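You operate a simulated robot arm through the tools that you are given. There is no shell and no other tool. Be economical: measure what you need, move in short steps, check, and stop when the job is done.

Carry out the task below with a simulated robot arm. There is one attempt and no reset: what you move stays moved.

JOB
Set the controls near the top of the media shelf. At the end: the volume knob of the small screen is turned to 0; the power key of the disc player is switched on; the input key of the small screen is switched up; the power key of the small screen is switched up; whatever was shut is shut again. Leave all else as you found it, and nothing knocked over.

The check looks at the end state, three seconds after you hand in, the way a careful person would. Anything else that was tipped, shoved, dropped, spilled or broken makes it a failure.

ROBOT AND FRAMES
A 7-joint arm with a two-finger parallel gripper, fixed in place. Base frame: the origin is at the foot of the arm, x ahead of it, y to its left, z up. Readings come in mm, degrees, newtons and seconds.
Its first joint turns from -166.0 to 166.0 degrees. Payload 4.4 kg.
Tool frame: the origin (TCP) lies between the finger pads and is the grasp point; the fingertips stand 23 mm ahead of it; z points along the fingers, y is the line along which they close. The gripper opens to 94 mm. The fingers are 38 mm wide and 10 mm thick; the gripper's body (54 by 96 mm) begins 39 mm behind the TCP.
Orientation is told as [roll, pitch, yaw] about the base's x, y, z axes, in that order, counted from this pose: with the fingers straight down and closing along the base's y, the tool's x points along the base's -x, its y along +y and its z along -z.

CONTROLS
- The arm moves only by the tool apply_moves. Its argument "moves" is a list of rows, each a list of 3 entries, a list of its own where there are three numbers: the shift along the base's x, y, z in units of 50 mm (1.0 is 50 mm), then the turn, a rotation vector about the base's x, y, z in units of 5 degrees (1.0 is 5 degrees), then the finger opening in mm, from 0 to 94. In form: [[[tx, ty, tz], [wx, wy, wz], grip], ...]. A call has 1 to 20 rows; each row shifts and turns the commanded pose from where the row before left it. A call with a number of a shift or a turn outside -1 to 1 is refused whole. A row lasts 0.2 s, in which the tool goes at most 50 mm and 8.6 degrees; a call with a longer step from one row to the next is refused whole, and so is a gripper value outside its range. A pose out of reach is approached as far as the arm can. The call stops where the force on the tool passes 40 N (or 10 N more than at its start, if that is more) or the arm is blocked; 0.2 s more then pass. The fingers move at their own pace (about 72 mm/s each) and stop on an object; they squeeze with about 21 N. The grip force told is the motor's: it shows also when the fingers shut on nothing. Time passes only in rows, and 0.2 s behind the last, so rows that do not move let the fingers close. It gives the time, the measured TCP pose, the force on the tool (base axes), the opening and the grip force at its end, in the units of the frame above (readings bear some noise).
- Cameras (640 x 400 px; columns grow to the right, rows downward): "scene" is fixed at [53.9, 643.8, 1353]; the picture's right is [-0.35, -0.94, 0.00], its down [-0.53, 0.19, -0.83] and it looks along [0.78, -0.29, -0.56] (base axes); focal length 312 px, centre (320, 200). "wrist" rides on the gripper at [86, 16, -75] in the tool frame; the picture's right is [-0.18, 0.98, 0.00], its down [-0.58, -0.11, -0.81] and it looks along [-0.79, -0.15, 0.59] (tool axes); focal length 243 px, centre (320, 200).
- camera(camera): a new picture of that camera. No time passes.
- locate(camera, pixels): for up to 12 pixels [column, row] of the newest picture of that camera ("zoom" is the newest enlarged one), the place [x, y, z] in the base frame of the surface seen there, good to about 2 mm, but the place of the scene camera against the robot may be out by one fixed shift of up to 25 mm in any direction. No time passes.
- close_up(camera, box): a new picture of the part [left, top, right, bottom] of that camera's present view, enlarged. No time passes.
- sign_off(): hands the job in; it is judged then, once.

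Go step by step. Measure first, check grasps and placings, and put right what went wrong. The budget is 60 turns and 22 pictures, counting those below and the enlarged ones. Unless the task says otherwise, let go and move clear before handing in.

The tools are called after "Call:" by a JSON object that holds its "name" and its "arguments". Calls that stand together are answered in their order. apply_moves: Moves the arm, as the interface text tells. Its arguments: {"type":"object","properties":{"moves":{"type":"array"}},"required":["moves"]} The other tools are called the same way: camera (camera) takes a picture; locate (camera, pixels) gives the place of the surface under pixels of a picture; close_up (camera, box) takes an enlarged picture of a part of a camera's view; sign_off () hands the job in.

At the start:

```text
clock: 0.0
position: [548.8, 264.5, 1070.1]
tool_rot: [0.0, -0.1, 0.0]
ft_force: [-0.3, 0.2, 0.2]
width: 93.8
grip_force: 0.0
```

scene: 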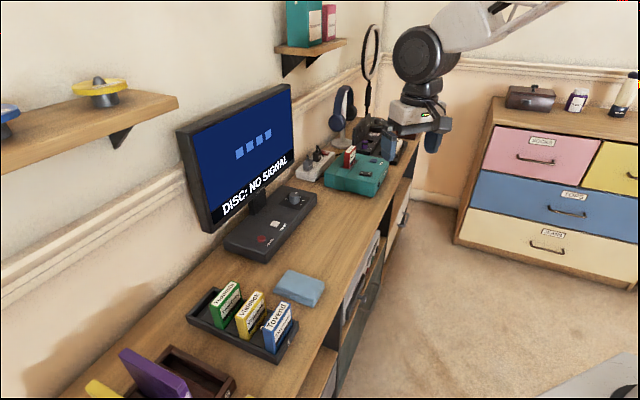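
wrist: 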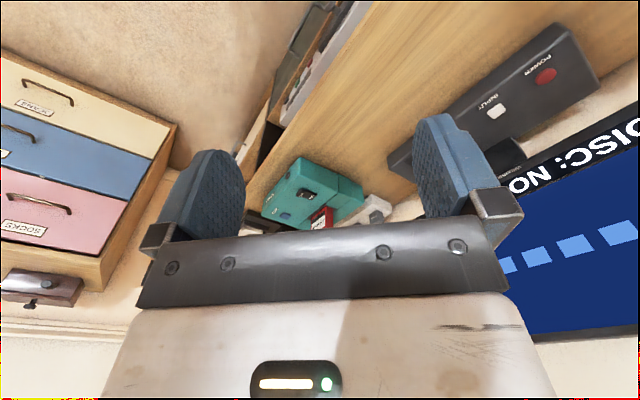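

The screen's base (about 270,225) carries a red power key, a white input key and a knob; the disc player is probably in the cabinet below, behind the glass door near (360,290). I'll enlarge both areas.

Call:
{"name": "close_up", "arguments": {"camera": "scene", "box": [215, 170, 335, 270]}}

Call:
{"name": "close_up", "arguments": {"camera": "scene", "box": [300, 130, 460, 400]}}

Call:
{"name": "close_up", "arguments": {"camera": "wrist", "box": [230, 0, 640, 260]}}

```text
4.00 times, centred on (275, 220) of scene
```

zoom: 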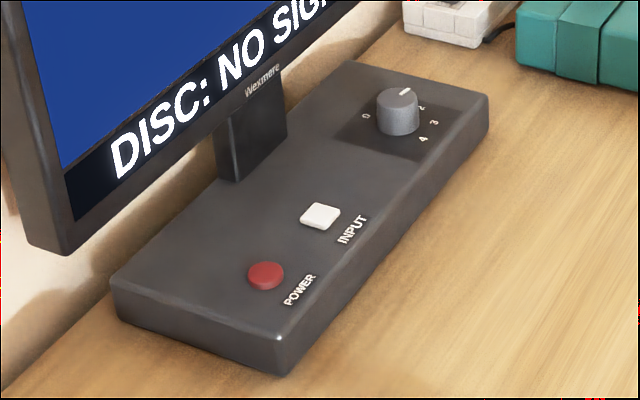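

```text
1.48 times, centred on (380, 265) of scene
```

zoom: 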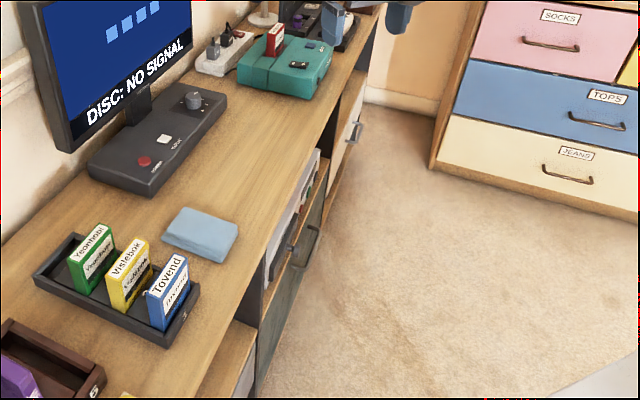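

```text
1.54 times, centred on (435, 130) of wrist
```

zoom: 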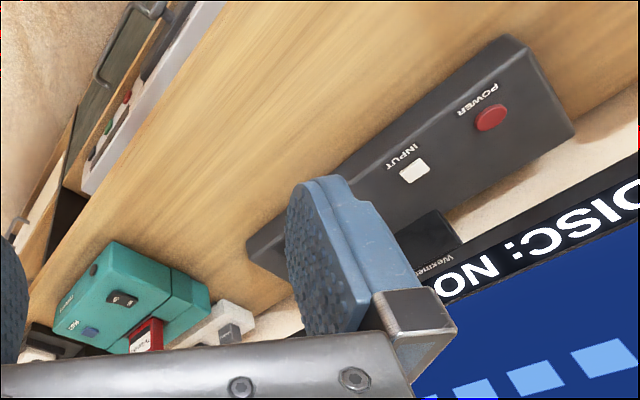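

The controls are POWER, INPUT and a knob with scale 0–4 on the base. Below the top there is an open strip with buttons (zoom 3 ~ (110,130)) and a flap with handle. I'll measure places.

Call:
{"name": "locate", "arguments": {"camera": "zoom", "pixels": [[489, 118], [415, 172], [525, 45], [350, 165], [85, 190], [220, 10], [110, 125], [125, 98], [93, 155], [130, 50], [575, 135], [435, 235]]}}

Call:
{"name": "locate", "arguments": {"camera": "scene", "pixels": [[262, 239], [275, 224], [294, 194], [282, 261], [336, 208], [243, 213], [360, 283], [375, 250], [352, 300], [300, 285], [290, 130], [205, 230]]}}

```text
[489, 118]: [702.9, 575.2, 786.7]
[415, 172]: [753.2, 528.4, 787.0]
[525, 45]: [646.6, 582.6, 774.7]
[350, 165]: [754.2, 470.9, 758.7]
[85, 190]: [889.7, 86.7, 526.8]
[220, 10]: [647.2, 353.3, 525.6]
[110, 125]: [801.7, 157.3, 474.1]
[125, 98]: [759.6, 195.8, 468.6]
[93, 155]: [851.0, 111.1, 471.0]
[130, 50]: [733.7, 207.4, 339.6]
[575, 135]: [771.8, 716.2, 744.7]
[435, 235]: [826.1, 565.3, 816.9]
```

```text
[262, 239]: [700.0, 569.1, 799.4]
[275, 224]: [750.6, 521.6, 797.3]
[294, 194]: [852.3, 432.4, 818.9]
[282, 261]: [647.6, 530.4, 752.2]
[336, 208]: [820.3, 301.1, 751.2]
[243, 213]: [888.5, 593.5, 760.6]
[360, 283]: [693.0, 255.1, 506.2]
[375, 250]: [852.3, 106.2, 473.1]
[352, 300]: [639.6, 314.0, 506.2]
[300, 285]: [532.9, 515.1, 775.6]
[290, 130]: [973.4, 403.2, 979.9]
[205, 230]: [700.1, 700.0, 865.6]
```

The keys sit on the shelf line running along about (0.73,-0.68) with the front facing (-0.68,-0.73); a player with buttons seems to be in a lower compartment near (800,157,470). I'll bring the wrist camera round to face the shelf front.

Call:
{"name": "apply_moves", "arguments": {"moves": [[[0.075, -0.62, -0.7], [0, 0, 0.855], 94], [[0.075, -0.62, -0.7], [0, 0, 0.855], 94], [[0.075, -0.62, -0.7], [0, 0, 0.855], 94], [[0.075, -0.62, -0.7], [0, 0, 0.855], 94], [[0.075, -0.62, -0.7], [0, 0, 0.855], 94], [[0.075, -0.62, -0.7], [0, 0, 0.855], 94], [[0.075, -0.62, -0.7], [0, 0, 0.855], 94], [[0.075, -0.62, -0.7], [0, 0, 0.855], 94], [[0.075, -0.62, -0.7], [0, 0, 0.855], 94], [[0.075, -0.62, -0.7], [0, 0, 0.855], 94], [[0.075, -0.62, -0.7], [0, 0, 0.855], 94], [[0, 0, 0], [0, 0, 0], 94]]}}

Call:
{"name": "camera", "arguments": {"camera": "wrist"}}

```text
clock: 2.6
position: [590.8, -77.2, 685.6]
tool_rot: [0.0, 0.0, 47.0]
ft_force: [0.3, 0.0, -0.5]
width: 94.0
grip_force: 0.0
```

```text
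16 pictures are left
```

wrist: 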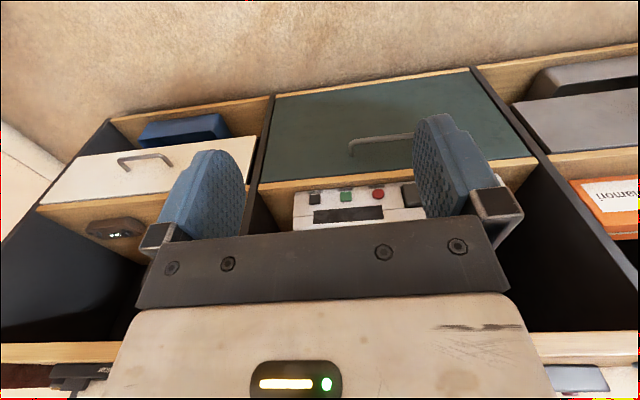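

The picture is upside down (floor on top): a white device with black/green/red keys sits in the open middle compartment at (360,200), with a green door below. I'll enlarge it.

Call:
{"name": "close_up", "arguments": {"camera": "wrist", "box": [240, 110, 460, 245]}}

Call:
{"name": "locate", "arguments": {"camera": "wrist", "pixels": [[314, 197], [346, 195], [377, 193], [408, 192], [300, 225], [350, 213], [265, 190], [385, 137], [352, 150], [400, 100], [345, 177], [535, 165]]}}

```text
2.91 times, centred on (350, 178) of wrist
```

zoom: 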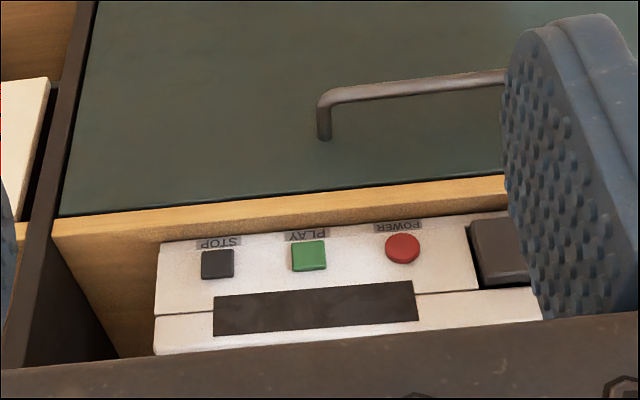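

```text
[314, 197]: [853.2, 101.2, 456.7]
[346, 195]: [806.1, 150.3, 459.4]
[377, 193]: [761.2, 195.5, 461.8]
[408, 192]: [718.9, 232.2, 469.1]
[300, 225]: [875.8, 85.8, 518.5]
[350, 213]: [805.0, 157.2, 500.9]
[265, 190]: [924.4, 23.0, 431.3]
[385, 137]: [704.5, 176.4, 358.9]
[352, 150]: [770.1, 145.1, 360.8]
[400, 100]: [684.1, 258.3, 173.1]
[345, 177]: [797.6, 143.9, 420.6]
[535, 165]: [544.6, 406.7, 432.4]
```

The player in the open middle bay has POWER (red) at about (761,195,462), its face pointing back along ~(-0.71,-0.70). I'll close the fingers, point the tool horizontally inward and stop about 100 mm ahead of that key.

Call:
{"name": "apply_moves", "arguments": {"moves": [[[0, 0, 0], [0, 0, -0.5], 0], [[0.092, 0.207, -0.248], [0.702, -0.712, 0], 0], [[0.092, 0.207, -0.248], [0.702, -0.712, 0], 0], [[0.092, 0.207, -0.248], [0.702, -0.712, 0], 0], [[0.092, 0.207, -0.248], [0.702, -0.712, 0], 0], [[0.092, 0.207, -0.248], [0.702, -0.712, 0], 0], [[0.092, 0.207, -0.248], [0.702, -0.712, 0], 0], [[0.092, 0.207, -0.248], [0.702, -0.712, 0], 0], [[0.092, 0.207, -0.248], [0.702, -0.712, 0], 0], [[0.092, 0.207, -0.248], [0.702, -0.712, 0], 0], [[0.092, 0.207, -0.248], [0.702, -0.712, 0], 0], [[0.092, 0.207, -0.248], [0.702, -0.712, 0], 0], [[0.092, 0.207, -0.248], [0.702, -0.712, 0], 0], [[0.092, 0.207, -0.248], [0.702, -0.712, 0], 0], [[0.092, 0.207, -0.248], [0.702, -0.712, 0], 0], [[0.092, 0.207, -0.248], [0.702, -0.712, 0], 0], [[0.092, 0.207, -0.248], [0.702, -0.712, 0], 0], [[0.092, 0.207, -0.248], [0.702, -0.712, 0], 0], [[0.092, 0.207, -0.248], [0.702, -0.712, 0], 0]]}}

Call:
{"name": "camera", "arguments": {"camera": "wrist"}}

```text
clock: 6.6
position: [686.1, 104.2, 467.9]
tool_rot: [94.7, -89.4, -49.8]
ft_force: [0.0, -1.0, -0.1]
width: 0.0
grip_force: 21.3
out of reach, approached as far as the arm can: row 18, 19
```

```text
14 pictures are left
```

wrist: 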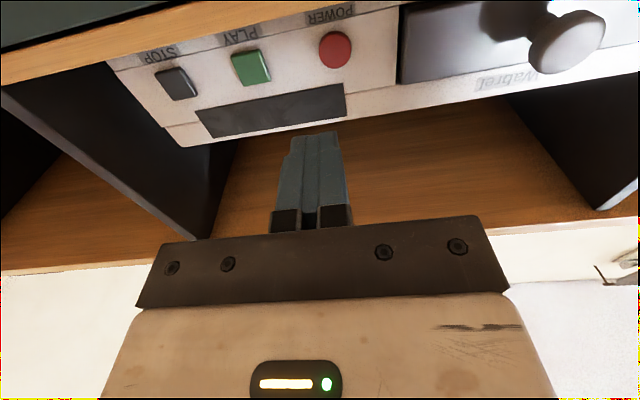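

The arm stopped just short (686,104,468), with the tool nearly horizontal; POWER is at (335,48), and there's a protruding knob to its right (570,40). I'll measure the key and surroundings again from here.

Call:
{"name": "locate", "arguments": {"camera": "wrist", "pixels": [[335, 49], [335, 37], [322, 60], [251, 67], [310, 60], [176, 83], [565, 45], [300, 35], [420, 60], [325, 150], [505, 88]]}}

```text
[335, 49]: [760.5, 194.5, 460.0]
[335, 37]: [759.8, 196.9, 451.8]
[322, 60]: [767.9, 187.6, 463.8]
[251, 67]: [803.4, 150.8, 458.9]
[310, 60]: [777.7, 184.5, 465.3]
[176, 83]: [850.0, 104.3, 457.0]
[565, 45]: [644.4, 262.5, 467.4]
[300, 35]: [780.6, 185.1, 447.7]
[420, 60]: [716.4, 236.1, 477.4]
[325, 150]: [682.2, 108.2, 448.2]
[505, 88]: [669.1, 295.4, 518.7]
```

The key's face is at ~(760.5,194.5,460) and protrudes ~5 mm; the knob is 130 mm to the side, safe. I'll advance to about 14 mm short of the key and check alignment by readings.

Call:
{"name": "apply_moves", "arguments": {"moves": [[[0.303, 0.298, -0.01], [0, 0, 0], 0], [[0.303, 0.298, -0.01], [0, 0, 0], 0], [[0.303, 0.298, -0.01], [0, 0, 0], 0], [[0.303, 0.298, -0.01], [0, 0, 0], 0], [[0, 0, 0], [0, 0, 0], 0]]}}

```text
clock: 7.8
position: [746.5, 165.4, 464.2]
tool_rot: [-178.2, -90.0, -137.3]
ft_force: [0.7, 0.8, 0.1]
width: 0.0
grip_force: 21.0
```

Tip is ~7 mm short of the key but ~11 mm off sideways; I'll shift sideways (-7.6,+7.8) and down 4 mm, and then check by picture.

Call:
{"name": "apply_moves", "arguments": {"moves": [[[-0.076, 0.078, -0.04], [0, 0, 0], 0], [[-0.076, 0.078, -0.04], [0, 0, 0], 0], [[0, 0, 0], [0, 0, 0], 0]]}}

Call:
{"name": "camera", "arguments": {"camera": "wrist"}}

```text
clock: 8.6
position: [740.3, 172.6, 460.5]
tool_rot: [148.3, -89.9, -103.7]
ft_force: [-1.0, 0.2, -0.3]
width: 0.0
grip_force: 21.0
```

```text
13 pictures are left
```

wrist: 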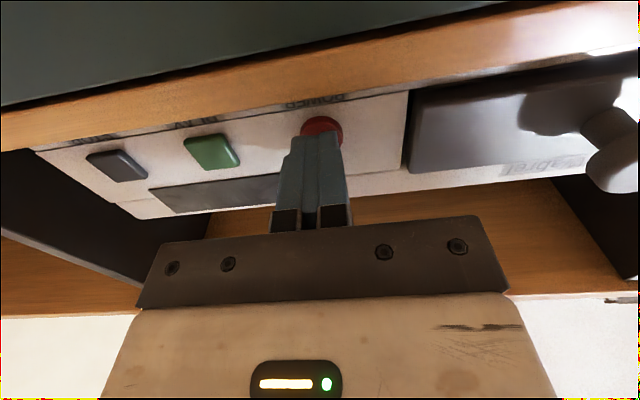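

Fingertips are in front of the red key (322,128). I'll push forward gently in 2 mm rows.

Call:
{"name": "apply_moves", "arguments": {"moves": [[[0.0285, 0.028, 0], [0, 0, 0], 0], [[0.0285, 0.028, 0], [0, 0, 0], 0], [[0.0285, 0.028, 0], [0, 0, 0], 0], [[0.0285, 0.028, 0], [0, 0, 0], 0], [[0.0285, 0.028, 0], [0, 0, 0], 0]]}}

```text
clock: 9.8
position: [745.6, 179.1, 462.2]
tool_rot: [103.6, -90.0, -59.0]
ft_force: [-2.2, -2.5, -1.5]
width: 0.0
grip_force: 20.9
```

Contact of about 3 N with the tip at the key face; I'll press a few mm further.

Call:
{"name": "apply_moves", "arguments": {"moves": [[[0.0285, 0.028, -0.02], [0, 0, 0], 0], [[0.0285, 0.028, 0], [0, 0, 0], 0]]}}

```text
clock: 10.4
position: [746.7, 180.7, 458.5]
tool_rot: [83.1, -89.8, -38.8]
ft_force: [-7.1, -10.3, 3.3]
width: 0.0
grip_force: 21.6
stopped in row 2: the force on the tool passed its limit (the readings are from after the stop); the commanded pose is now the measured one
```

The push met its end stop (force limit), key travel ~3 mm. I'll back off 60 mm and look.

Call:
{"name": "apply_moves", "arguments": {"moves": [[[-0.2, -0.197, 0], [0, 0, 0], 0], [[-0.3, -0.295, 0], [0, 0, 0], 0], [[-0.356, -0.351, 0], [0, 0, 0], 0], [[0, 0, 0], [0, 0, 0], 0]]}}

Call:
{"name": "close_up", "arguments": {"camera": "wrist", "box": [100, 0, 480, 240]}}

Call:
{"name": "close_up", "arguments": {"camera": "scene", "box": [170, 80, 330, 270]}}

```text
clock: 11.4
position: [705.9, 137.6, 460.8]
tool_rot: [94.9, -89.8, -50.3]
ft_force: [0.1, 0.7, 0.1]
width: 0.0
grip_force: 20.7
```

```text
1.67 times, centred on (290, 120) of wrist
```

zoom: 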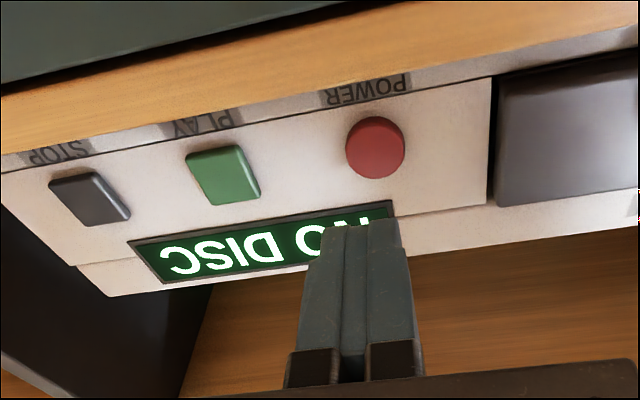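

```text
2.11 times, centred on (250, 175) of scene
```

zoom: 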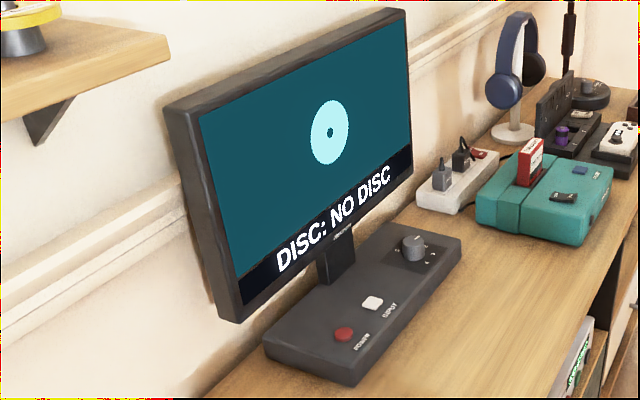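

Success: the player shows "NO DISC" and so does the screen. I'll withdraw, turning the tool back downward (leaving ~10° lean so the hand stays away from the screen).

Call:
{"name": "apply_moves", "arguments": {"moves": [[[-0.3, -0.3, 0], [0, 0, 0], 0], [[-0.129, -0.237, 0.3], [-0.702, 0.712, 0], 0], [[-0.129, -0.237, 0.3], [-0.702, 0.712, 0], 0], [[-0.129, -0.237, 0.3], [-0.702, 0.712, 0], 0], [[-0.129, -0.237, 0.3], [-0.702, 0.712, 0], 0], [[-0.129, -0.237, 0.3], [-0.702, 0.712, 0], 0], [[-0.129, -0.237, 0.3], [-0.702, 0.712, 0], 0], [[-0.129, -0.237, 0.3], [-0.702, 0.712, 0], 0], [[-0.129, -0.237, 0.3], [-0.702, 0.712, 0], 0], [[-0.129, -0.237, 0.3], [-0.702, 0.712, 0], 0], [[-0.129, -0.237, 0.3], [-0.702, 0.712, 0], 0], [[-0.129, -0.237, 0.3], [-0.702, 0.712, 0], 0], [[-0.129, -0.237, 0.3], [-0.702, 0.712, 0], 0], [[-0.129, -0.237, 0.3], [-0.702, 0.712, 0], 0], [[-0.129, -0.237, 0.3], [-0.702, 0.712, 0], 0], [[-0.129, -0.237, 0.3], [-0.702, 0.712, 0], 0], [[-0.129, -0.237, 0.3], [-0.702, 0.712, 0], 0], [[0, 0, 0], [0, 0, 0], 0]]}}

```text
clock: 15.2
position: [589.6, -66.6, 702.5]
tool_rot: [0.0, -10.0, 44.6]
ft_force: [-0.2, 0.7, 0.1]
width: 0.1
grip_force: 20.9
out of reach, approached as far as the arm can: row 1
```

Clear and out. Now rise to z≈960, move left over the table and descend to a viewing pose in front of the screen's base.

Call:
{"name": "apply_moves", "arguments": {"moves": [[[0, 0, 0.9], [0, 0, 0], 0], [[0, 0, 0.9], [0, 0, 0], 0], [[0, 0, 0.9], [0, 0, 0], 0], [[0, 0, 0.9], [0, 0, 0], 0], [[0, 0, 0.9], [0, 0, 0], 0], [[0, 0, 0.66], [0, 0, 0], 0], [[0.1, 0.9, 0], [0, 0, 0], 0], [[0.1, 0.9, 0], [0, 0, 0], 0], [[0.1, 0.9, 0], [0, 0, 0], 0], [[0.1, 0.9, 0], [0, 0, 0], 0], [[0.1, 0.9, 0], [0, 0, 0], 0], [[0.1, 0.9, 0], [0, 0, 0], 0], [[0.1, 0.9, 0], [0, 0, 0], 0], [[0.1, 0.9, 0], [0, 0, 0], 0], [[0.1, 0.9, 0], [0, 0, 0], 0], [[0.1, 0.9, 0], [0, 0, 0], 0], [[0.1, 0.9, 0], [0, 0, 0], 0], [[0, 0, -0.5], [0, 0, 0], 0], [[0, 0, 0], [0, 0, 0], 0]]}}

Call:
{"name": "camera", "arguments": {"camera": "wrist"}}

```text
clock: 19.2
position: [643.9, 432.0, 933.1]
tool_rot: [0.0, -10.1, 44.5]
ft_force: [-0.8, -0.5, 0.6]
width: 0.1
grip_force: 20.8
```

```text
10 pictures are left
```

wrist: 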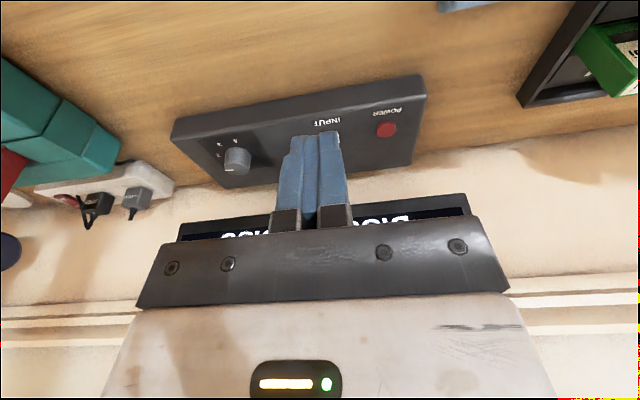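

Power key at (386,130), input key hidden behind fingers near (322,140), knob at (237,160). Measure.

Call:
{"name": "locate", "arguments": {"camera": "wrist", "pixels": [[386, 130], [400, 145], [370, 140], [237, 155], [238, 168], [260, 165], [225, 162], [350, 140], [423, 80], [173, 135], [200, 180], [340, 200]]}}

Call:
{"name": "close_up", "arguments": {"camera": "wrist", "box": [160, 70, 440, 240]}}

```text
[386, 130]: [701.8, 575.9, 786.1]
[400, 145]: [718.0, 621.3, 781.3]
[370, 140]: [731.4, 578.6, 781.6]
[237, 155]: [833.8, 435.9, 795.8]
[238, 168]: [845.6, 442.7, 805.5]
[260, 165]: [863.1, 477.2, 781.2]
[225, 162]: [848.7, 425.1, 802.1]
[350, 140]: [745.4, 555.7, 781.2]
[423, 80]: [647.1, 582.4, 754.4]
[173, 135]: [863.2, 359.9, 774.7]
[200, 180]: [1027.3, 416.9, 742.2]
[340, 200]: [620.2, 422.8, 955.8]
```

```text
2.29 times, centred on (300, 155) of wrist
```

zoom: 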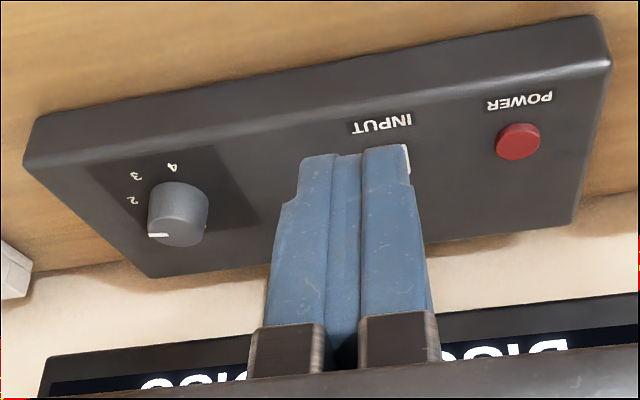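

Base top is z≈781 and keys top z≈786. I'll make the tool vertical and go above the input key (753,528), tip ~15 mm above.

Call:
{"name": "apply_moves", "arguments": {"moves": [[[0, 0, 0], [-0.702, 0.712, 0], 0], [[0, 0, 0], [-0.702, 0.712, 0], 0], [[0.525, 0.46, -0.5], [0, 0, 0], 0], [[0.525, 0.46, -0.5], [0, 0, 0], 0], [[0.525, 0.46, -0.5], [0, 0, 0], 0], [[0.525, 0.46, -0.5], [0, 0, 0], 0], [[0, 0, 0], [0, 0, 0], 0]]}}

Call:
{"name": "camera", "arguments": {"camera": "wrist"}}

```text
clock: 20.9
position: [748.8, 522.4, 833.2]
tool_rot: [-0.1, -0.1, 44.5]
ft_force: [0.4, 0.4, 0.4]
width: 0.0
grip_force: 21.5
```

```text
8 pictures are left
```

wrist: 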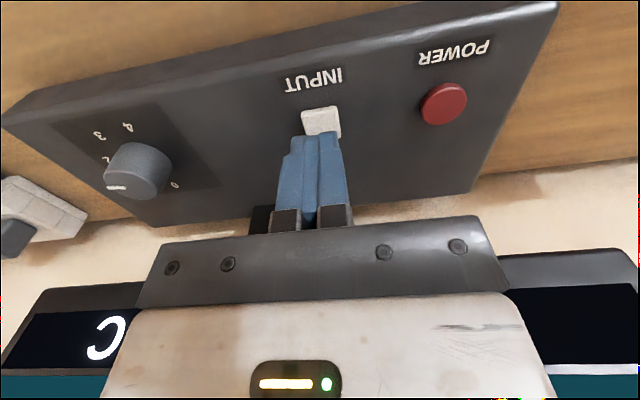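

The input key is at (320,121) just ahead of the tips, power at (443,104), knob pointer at (117,187). Measure them precisely.

Call:
{"name": "locate", "arguments": {"camera": "wrist", "pixels": [[320, 121], [303, 118], [338, 118], [443, 102], [138, 158], [117, 187], [127, 128], [99, 134], [108, 160], [174, 184], [165, 165], [113, 175]]}}

```text
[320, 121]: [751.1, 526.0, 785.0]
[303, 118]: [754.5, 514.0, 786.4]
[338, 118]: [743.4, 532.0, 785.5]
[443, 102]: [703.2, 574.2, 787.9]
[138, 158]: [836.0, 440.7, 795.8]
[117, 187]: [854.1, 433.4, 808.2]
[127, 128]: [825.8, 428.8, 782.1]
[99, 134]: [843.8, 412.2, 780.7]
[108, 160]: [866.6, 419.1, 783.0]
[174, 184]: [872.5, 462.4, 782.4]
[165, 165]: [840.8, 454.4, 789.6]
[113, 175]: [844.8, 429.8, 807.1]
```

Tips are directly over the input key. Descend 21 mm then press in 2 mm rows until it bottoms.

Call:
{"name": "apply_moves", "arguments": {"moves": [[[0.02, 0.04, -0.22], [0, 0, 0], 0], [[0, 0, -0.2], [0, 0, 0], 0], [[0, 0, -0.04], [0, 0, 0], 0], [[0, 0, -0.04], [0, 0, 0], 0], [[0, 0, -0.04], [0, 0, 0], 0], [[0, 0, -0.04], [0, 0, 0], 0], [[0, 0, -0.04], [0, 0, 0], 0]]}}

```text
clock: 22.4
position: [750.2, 524.1, 803.7]
tool_rot: [0.1, -0.1, 44.5]
ft_force: [-4.5, -1.3, 11.3]
width: 0.0
grip_force: 20.4
```

Pressed with 11 N, tip near z 781. I'll lift 50 mm and check the key and the screen.

Call:
{"name": "apply_moves", "arguments": {"moves": [[[0, 0, 0.5], [0, 0, 0], 0], [[0, 0, 0.5], [0, 0, 0], 0], [[0, 0, 0], [0, 0, 0], 0]]}}

Call:
{"name": "camera", "arguments": {"camera": "scene"}}

Call:
{"name": "camera", "arguments": {"camera": "wrist"}}

```text
clock: 23.2
position: [750.1, 523.5, 853.8]
tool_rot: [0.1, 0.0, 44.5]
ft_force: [0.1, 0.5, 1.0]
width: 0.0
grip_force: 21.0
```

```text
7 pictures are left
```

scene: 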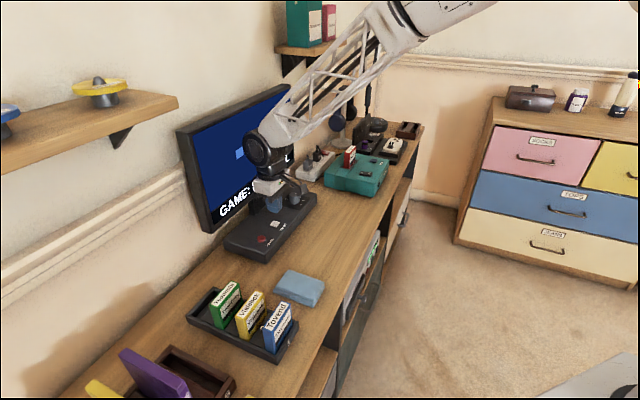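

```text
6 pictures are left
```

wrist: 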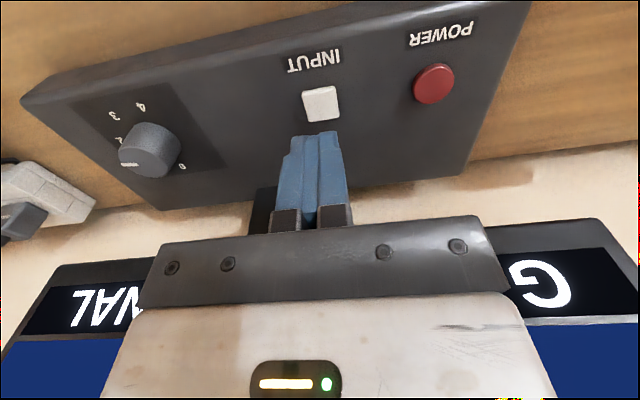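

Input changed from DISC to GAME. Check whether the key's height changed against the power key.

Call:
{"name": "locate", "arguments": {"camera": "wrist", "pixels": [[320, 103], [312, 100], [330, 105], [325, 95], [434, 82], [430, 78], [440, 85], [380, 110], [285, 120], [345, 95]]}}

Call:
{"name": "close_up", "arguments": {"camera": "wrist", "box": [270, 40, 490, 140]}}

```text
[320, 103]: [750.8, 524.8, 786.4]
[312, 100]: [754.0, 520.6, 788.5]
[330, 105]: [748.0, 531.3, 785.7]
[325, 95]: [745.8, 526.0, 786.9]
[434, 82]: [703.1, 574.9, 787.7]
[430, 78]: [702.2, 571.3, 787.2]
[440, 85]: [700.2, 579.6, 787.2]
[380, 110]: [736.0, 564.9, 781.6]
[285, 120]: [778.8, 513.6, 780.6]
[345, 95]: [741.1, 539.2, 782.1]
```

```text
2.91 times, centred on (380, 90) of wrist
```

zoom: 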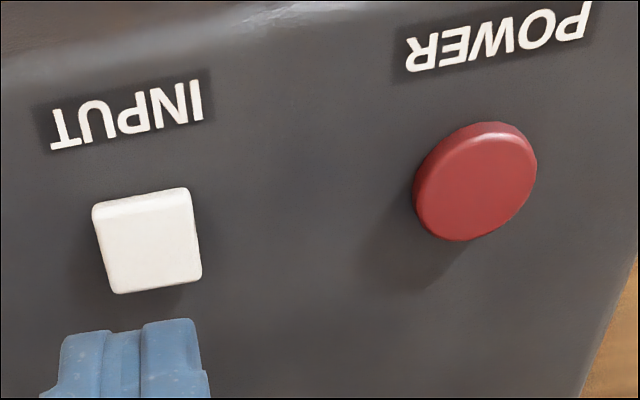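

The keys look momentary: the input key is back at z≈786.5 and the source toggled DISC→GAME. Next, press the power key once at (702,575) and compare pictures.

Call:
{"name": "apply_moves", "arguments": {"moves": [[[-0.496, 0.495, 0], [0, 0, 0], 0], [[-0.496, 0.495, 0], [0, 0, 0], 0], [[0, 0, -0.4], [0, 0, 0], 0], [[0, 0, -0.4], [0, 0, 0], 0], [[0, 0, -0.06], [0, 0, 0], 0], [[0, 0, -0.04], [0, 0, 0], 0], [[0, 0, -0.04], [0, 0, 0], 0], [[0, 0, -0.04], [0, 0, 0], 0], [[0, 0, -0.04], [0, 0, 0], 0]]}}

```text
clock: 25.2
position: [700.7, 573.8, 802.5]
tool_rot: [0.0, -0.1, 44.5]
ft_force: [-7.0, 0.3, 17.7]
width: 0.2
grip_force: 20.6
```

Pressed with ~18 N. Lift and move towards a spot above the knob, then compare the key area in the same enlarged scene view as at the start.

Call:
{"name": "apply_moves", "arguments": {"moves": [[[0, 0, 0.5], [0, 0, 0], 0], [[0, 0, 0.8], [0, 0, 0], 0], [[0, 0, 0.8], [0, 0, 0], 0], [[0.6, -0.6, 0], [0, 0, 0], 0], [[0.6, -0.6, 0], [0, 0, 0], 0], [[0.6, -0.6, 0], [0, 0, 0], 0], [[0.6, -0.6, 0], [0, 0, 0], 0], [[0.1, -0.4, 0], [0, 0, 0], 0], [[-0.5, -0.5, 0], [0, 0, 0], 0], [[0, 0, 0], [0, 0, 0], 60]]}}

Call:
{"name": "close_up", "arguments": {"camera": "scene", "box": [215, 170, 335, 270]}}

```text
clock: 27.4
position: [801.0, 407.8, 905.3]
tool_rot: [0.0, 0.0, 44.5]
ft_force: [0.0, -0.4, -0.2]
width: 53.7
grip_force: 0.1
```

```text
4.00 times, centred on (275, 220) of scene
```

zoom: 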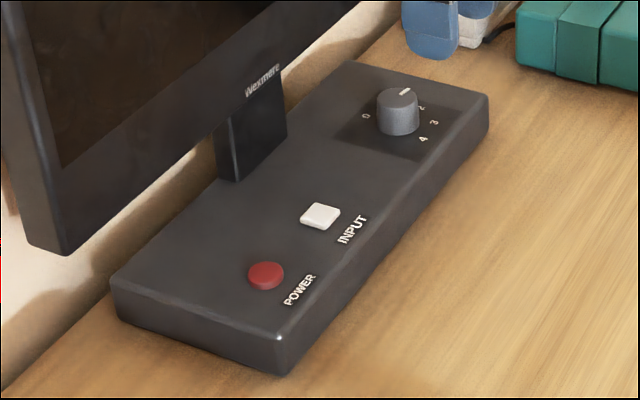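

The screen went dark (power toggled), and both keys look physically unchanged (momentary). Now the knob: take a wrist view to measure its centre, pointer and scale.

Call:
{"name": "close_up", "arguments": {"camera": "wrist", "box": [190, 0, 450, 160]}}

```text
2.46 times, centred on (320, 80) of wrist
```

zoom: 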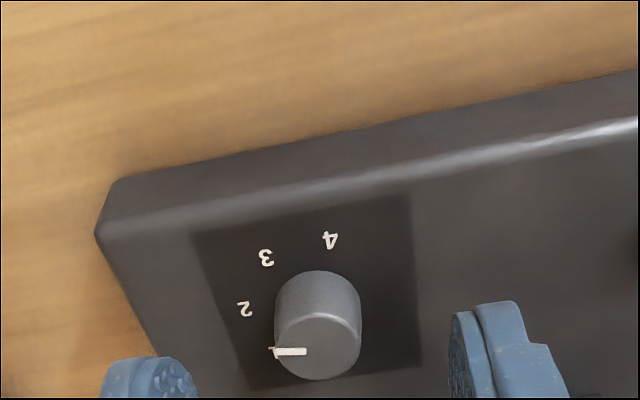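

Call:
{"name": "locate", "arguments": {"camera": "zoom", "pixels": [[318, 345], [276, 351], [304, 352], [318, 312], [318, 378], [360, 345], [277, 335], [247, 310], [267, 258], [330, 240], [300, 325], [340, 330]]}}

```text
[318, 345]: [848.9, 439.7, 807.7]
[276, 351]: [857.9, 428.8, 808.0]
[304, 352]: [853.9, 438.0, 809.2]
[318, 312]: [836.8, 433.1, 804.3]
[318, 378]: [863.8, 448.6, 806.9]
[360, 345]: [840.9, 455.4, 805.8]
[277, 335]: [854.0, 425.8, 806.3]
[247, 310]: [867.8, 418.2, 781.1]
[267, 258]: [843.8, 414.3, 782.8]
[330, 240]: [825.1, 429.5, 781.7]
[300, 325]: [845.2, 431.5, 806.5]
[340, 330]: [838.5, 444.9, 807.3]
```

Knob centre ≈ (849.3,440.8), radius ~16, top z≈807; the pointer is at 2, and 0 is ~100° counter‑clockwise from it. I'll centre above it with yaw −5.5°, fingers open 60, before descending.

Call:
{"name": "apply_moves", "arguments": {"moves": [[[0.097, 0.066, 0], [0, 0, -1], 60], [[0.097, 0.066, 0], [0, 0, -1], 60], [[0.097, 0.066, 0], [0, 0, -1], 60], [[0.097, 0.066, 0], [0, 0, -1], 60], [[0.097, 0.066, 0], [0, 0, -1], 60], [[0.097, 0.066, 0], [0, 0, -1], 60], [[0.097, 0.066, 0], [0, 0, -1], 60], [[0.097, 0.066, 0], [0, 0, -1], 60], [[0.097, 0.066, 0], [0, 0, -1], 60], [[0.097, 0.066, 0], [0, 0, -1], 60], [[0, 0, -0.5], [0, 0, 0], 60], [[0, 0, 0], [0, 0, 0], 60]]}}

```text
clock: 30.1
position: [851.1, 441.6, 881.9]
tool_rot: [0.0, -0.1, -5.5]
ft_force: [0.2, -0.8, 0.1]
width: 59.9
grip_force: 0.0
```

Aligned within 2 mm; correct it and descend to z≈811 around the knob.

Call:
{"name": "apply_moves", "arguments": {"moves": [[[-0.036, -0.016, -0.5], [0, 0, 0], 60], [[0, 0, -0.4], [0, 0, 0], 60], [[0, 0, -0.3], [0, 0, 0], 60], [[0, 0, -0.2], [0, 0, 0], 60], [[0, 0, 0], [0, 0, 0], 60]]}}

```text
clock: 31.2
position: [850.1, 440.8, 812.4]
tool_rot: [0.0, 0.0, -5.6]
ft_force: [0.3, -0.5, 0.1]
width: 59.9
grip_force: 0.0
```

Fingers straddle the knob without contact. Close on it.

Call:
{"name": "apply_moves", "arguments": {"moves": [[[0, 0, 0], [0, 0, 0], 34], [[0, 0, 0], [0, 0, 0], 20], [[0, 0, 0], [0, 0, 0], 20], [[0, 0, 0], [0, 0, 0], 20]]}}

```text
clock: 32.2
position: [849.2, 439.7, 812.1]
tool_rot: [0.0, 0.0, -5.6]
ft_force: [-6.6, -34.9, 7.4]
width: 32.9
grip_force: 44.7
```

Gripped (33 mm wide) but there's a −35 N sideways force; ease the tool 1.5 mm toward −y.

Call:
{"name": "apply_moves", "arguments": {"moves": [[[0, -0.03, 0], [0, 0, 0], 20], [[0, 0, 0], [0, 0, 0], 20]]}}

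```text
clock: 32.9
position: [850.9, 439.8, 812.6]
tool_rot: [0.1, 0.0, -5.3]
ft_force: [5.3, -3.5, -3.9]
width: 32.6
grip_force: 44.7
```

Side force is gone. Turn counter‑clockwise 50° first and check.

Call:
{"name": "apply_moves", "arguments": {"moves": [[[0, 0, 0], [0, 0, 1], 20], [[0, 0, 0], [0, 0, 1], 20], [[0, 0, 0], [0, 0, 1], 20], [[0, 0, 0], [0, 0, 1], 20], [[0, 0, 0], [0, 0, 1], 20], [[0, 0, 0], [0, 0, 1], 20], [[0, 0, 0], [0, 0, 1], 20], [[0, 0, 0], [0, 0, 1], 20], [[0, 0, 0], [0, 0, 1], 20], [[0, 0, 0], [0, 0, 1], 20]]}}

```text
clock: 35.0
position: [848.3, 438.7, 812.0]
tool_rot: [0.0, 0.1, 44.6]
ft_force: [19.0, -29.7, 1.6]
width: 32.7
grip_force: 45.3
```

Turned 50°, with a sideways load of 35 N again along the closing line; relieve it by ~1.2 mm, then go on.

Call:
{"name": "apply_moves", "arguments": {"moves": [[[0.018, -0.024, 0], [0, 0, 0], 20], [[0, 0, 0], [0, 0, 0], 20]]}}

```text
clock: 35.6
position: [847.3, 437.5, 811.9]
tool_rot: [0.1, 0.0, 44.6]
ft_force: [2.9, -33.2, 10.2]
width: 32.4
grip_force: 45.0
```

Reading still shows −33 N in y; wait a moment and ease a bit further in −y.

Call:
{"name": "apply_moves", "arguments": {"moves": [[[0, -0.02, 0], [0, 0, 0], 20], [[0, 0, 0], [0, 0, 0], 20]]}}

```text
clock: 36.2
position: [848.8, 437.5, 812.8]
tool_rot: [-0.1, 0.0, 44.6]
ft_force: [-11.4, -16.9, 10.1]
width: 32.4
grip_force: 44.9
```

Load is down to ~20 N. Turn another 25°, then check.

Call:
{"name": "apply_moves", "arguments": {"moves": [[[-0.01, -0.02, 0], [0, 0, 1], 20], [[0, 0, 0], [0, 0, 1], 20], [[0, 0, 0], [0, 0, 1], 20], [[0, 0, 0], [0, 0, 1], 20], [[0, 0, 0], [0, 0, 1], 20], [[0, 0, 0], [0, 0, 0], 20]]}}

```text
clock: 37.6
position: [849.7, 435.9, 812.0]
tool_rot: [0.0, 0.0, 69.6]
ft_force: [29.9, 24.2, -5.5]
width: 32.3
grip_force: 45.2
```

Load now (+30,+24); nudge (+0.8,+0.8) mm and turn the remaining 25°.

Call:
{"name": "apply_moves", "arguments": {"moves": [[[0.018, 0.018, 0], [0, 0, 0], 20], [[0, 0, 0], [0, 0, 1], 20], [[0, 0, 0], [0, 0, 1], 20], [[0, 0, 0], [0, 0, 1], 20], [[0, 0, 0], [0, 0, 1], 20], [[0, 0, 0], [0, 0, 1], 20], [[0, 0, 0], [0, 0, 0], 20]]}}

```text
clock: 39.2
position: [849.8, 436.5, 812.2]
tool_rot: [-0.1, 0.0, 94.5]
ft_force: [35.6, -29.6, 9.5]
width: 32.3
grip_force: 45.1
```

Turned the full 100°. Release, lift, and turn back to look.

Call:
{"name": "apply_moves", "arguments": {"moves": [[[0, 0, 0], [0, 0, 0], 60], [[0, 0, 0], [0, 0, 0], 60], [[0, 0, 0.4], [0, 0, 0], 60], [[0, 0, 0.8], [0, 0, 0], 60], [[0, 0, 0.7], [0, 0, 0], 60], [[-0.1, -0.07, 0], [0, 0, -1], 60], [[-0.1, -0.07, 0], [0, 0, -1], 60], [[-0.1, -0.07, 0], [0, 0, -1], 60], [[-0.1, -0.07, 0], [0, 0, -1], 60], [[-0.1, -0.07, 0], [0, 0, -1], 60], [[-0.1, -0.07, 0], [0, 0, -1], 60], [[-0.1, -0.07, 0], [0, 0, -1], 60], [[-0.1, -0.07, 0], [0, 0, -1], 60], [[-0.1, -0.07, 0], [0, 0, -1], 60], [[-0.1, -0.07, 0], [0, 0, -1], 60], [[0, 0, 0], [0, 0, 0], 60]]}}

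Call:
{"name": "close_up", "arguments": {"camera": "wrist", "box": [190, 0, 450, 160]}}

```text
clock: 42.6
position: [799.1, 402.3, 906.9]
tool_rot: [0.0, 0.0, 44.5]
ft_force: [0.3, 0.3, 0.0]
width: 60.0
grip_force: 0.0
```

```text
2.46 times, centred on (320, 80) of wrist
```

zoom: 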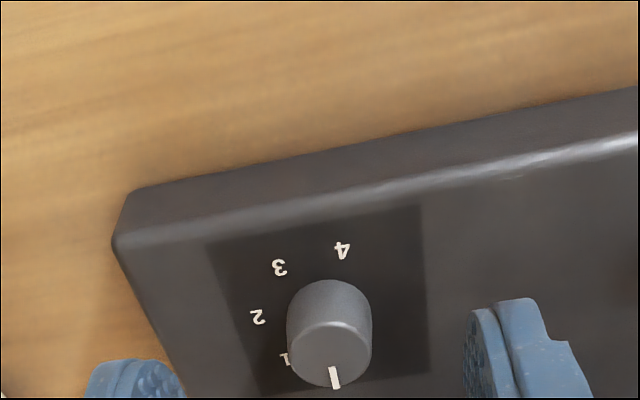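

The pointer now aims away towards the back, where 0 is. Measure pointer angle and whether the base moved.

Call:
{"name": "locate", "arguments": {"camera": "zoom", "pixels": [[337, 385], [333, 369], [330, 352], [258, 317], [280, 267], [342, 250], [285, 359], [330, 322], [372, 355], [288, 345], [420, 210], [206, 243]]}}

Call:
{"name": "close_up", "arguments": {"camera": "scene", "box": [215, 170, 335, 270]}}

```text
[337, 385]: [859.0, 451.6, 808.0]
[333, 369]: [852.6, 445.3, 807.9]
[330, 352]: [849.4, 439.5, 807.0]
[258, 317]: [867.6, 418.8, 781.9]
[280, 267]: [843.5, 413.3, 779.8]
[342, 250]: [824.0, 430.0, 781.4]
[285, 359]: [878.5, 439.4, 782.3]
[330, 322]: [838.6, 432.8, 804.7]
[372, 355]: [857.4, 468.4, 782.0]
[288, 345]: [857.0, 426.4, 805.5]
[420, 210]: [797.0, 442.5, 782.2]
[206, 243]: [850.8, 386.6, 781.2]
```

```text
4.00 times, centred on (275, 220) of scene
```

zoom: 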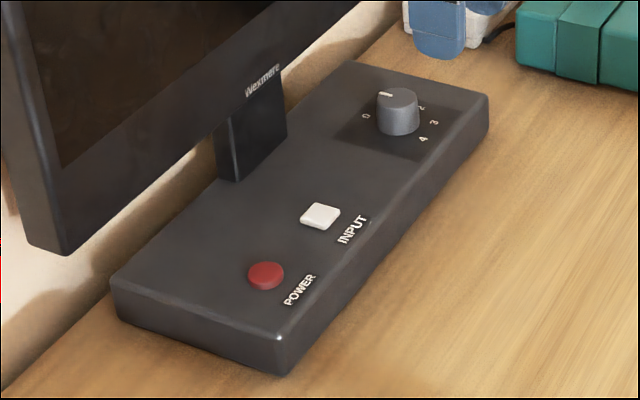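

The base has not moved; the pointer is at ~50°, matching 0 (~45–48°), and the 1–4 marks are visible clear of it. Move the arm up and clear.

Call:
{"name": "apply_moves", "arguments": {"moves": [[[0, 0, 0.8], [0, 0, 0], 60], [[0, 0, 0.8], [0, 0, 0], 60], [[0, 0, 0.8], [0, 0, 0], 60], [[-0.6, -0.6, 0], [0, 0, 0], 60], [[-0.6, -0.6, 0], [0, 0, 0], 60], [[-0.6, -0.6, 0], [0, 0, 0], 60], [[-0.6, -0.6, 0], [0, 0, 0], 60], [[-0.6, -0.6, 0], [0, 0, 0], 60], [[-0.6, -0.6, 0], [0, 0, 0], 60], [[0, 0, 0], [0, 0, 0], 60]]}}

Call:
{"name": "camera", "arguments": {"camera": "scene"}}

```text
clock: 44.9
position: [617.5, 222.1, 1030.0]
tool_rot: [0.1, 0.0, 44.5]
ft_force: [0.8, 0.6, 0.6]
width: 60.0
grip_force: 0.0
```

```text
0 pictures are left
```

scene: 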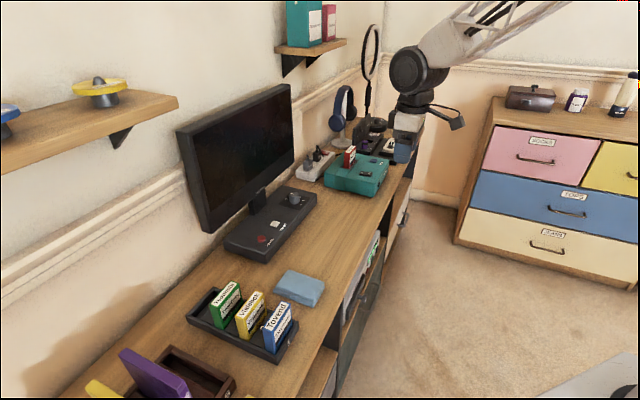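

The arm is clear, everything stands as before, the player's display is lit, the screen's keys were each toggled once and the knob is at 0. Handing in.

Call:
{"name": "sign_off", "arguments": {}}

```text
The job is handed in.
```

I've handed in the job: the volume knob is at 0 and the disc player is on, but I had to guess what "switched up" means for the small screen's two keys.

- **Volume knob:** I turned it from 2 to 0; the pointer lines up with the 0 mark to within a few degrees.
- **Disc player power:** I pressed it once and its display lit up with "NO DISC".
- **Input key:** I pressed it once and the source changed from DISC to GAME.
- **Power key:** I pressed it once and the screen, which was on at the start, went dark.

Both screen keys spring back after a press, so their height doesn't show which state is "up". I assumed the job wanted each one changed from how I found it. If "up" meant on for the power key, that key is now in the wrong state.

I opened nothing, so there was nothing to shut again. The last picture shows nothing tipped or out of place, and the arm is clear of the shelf.
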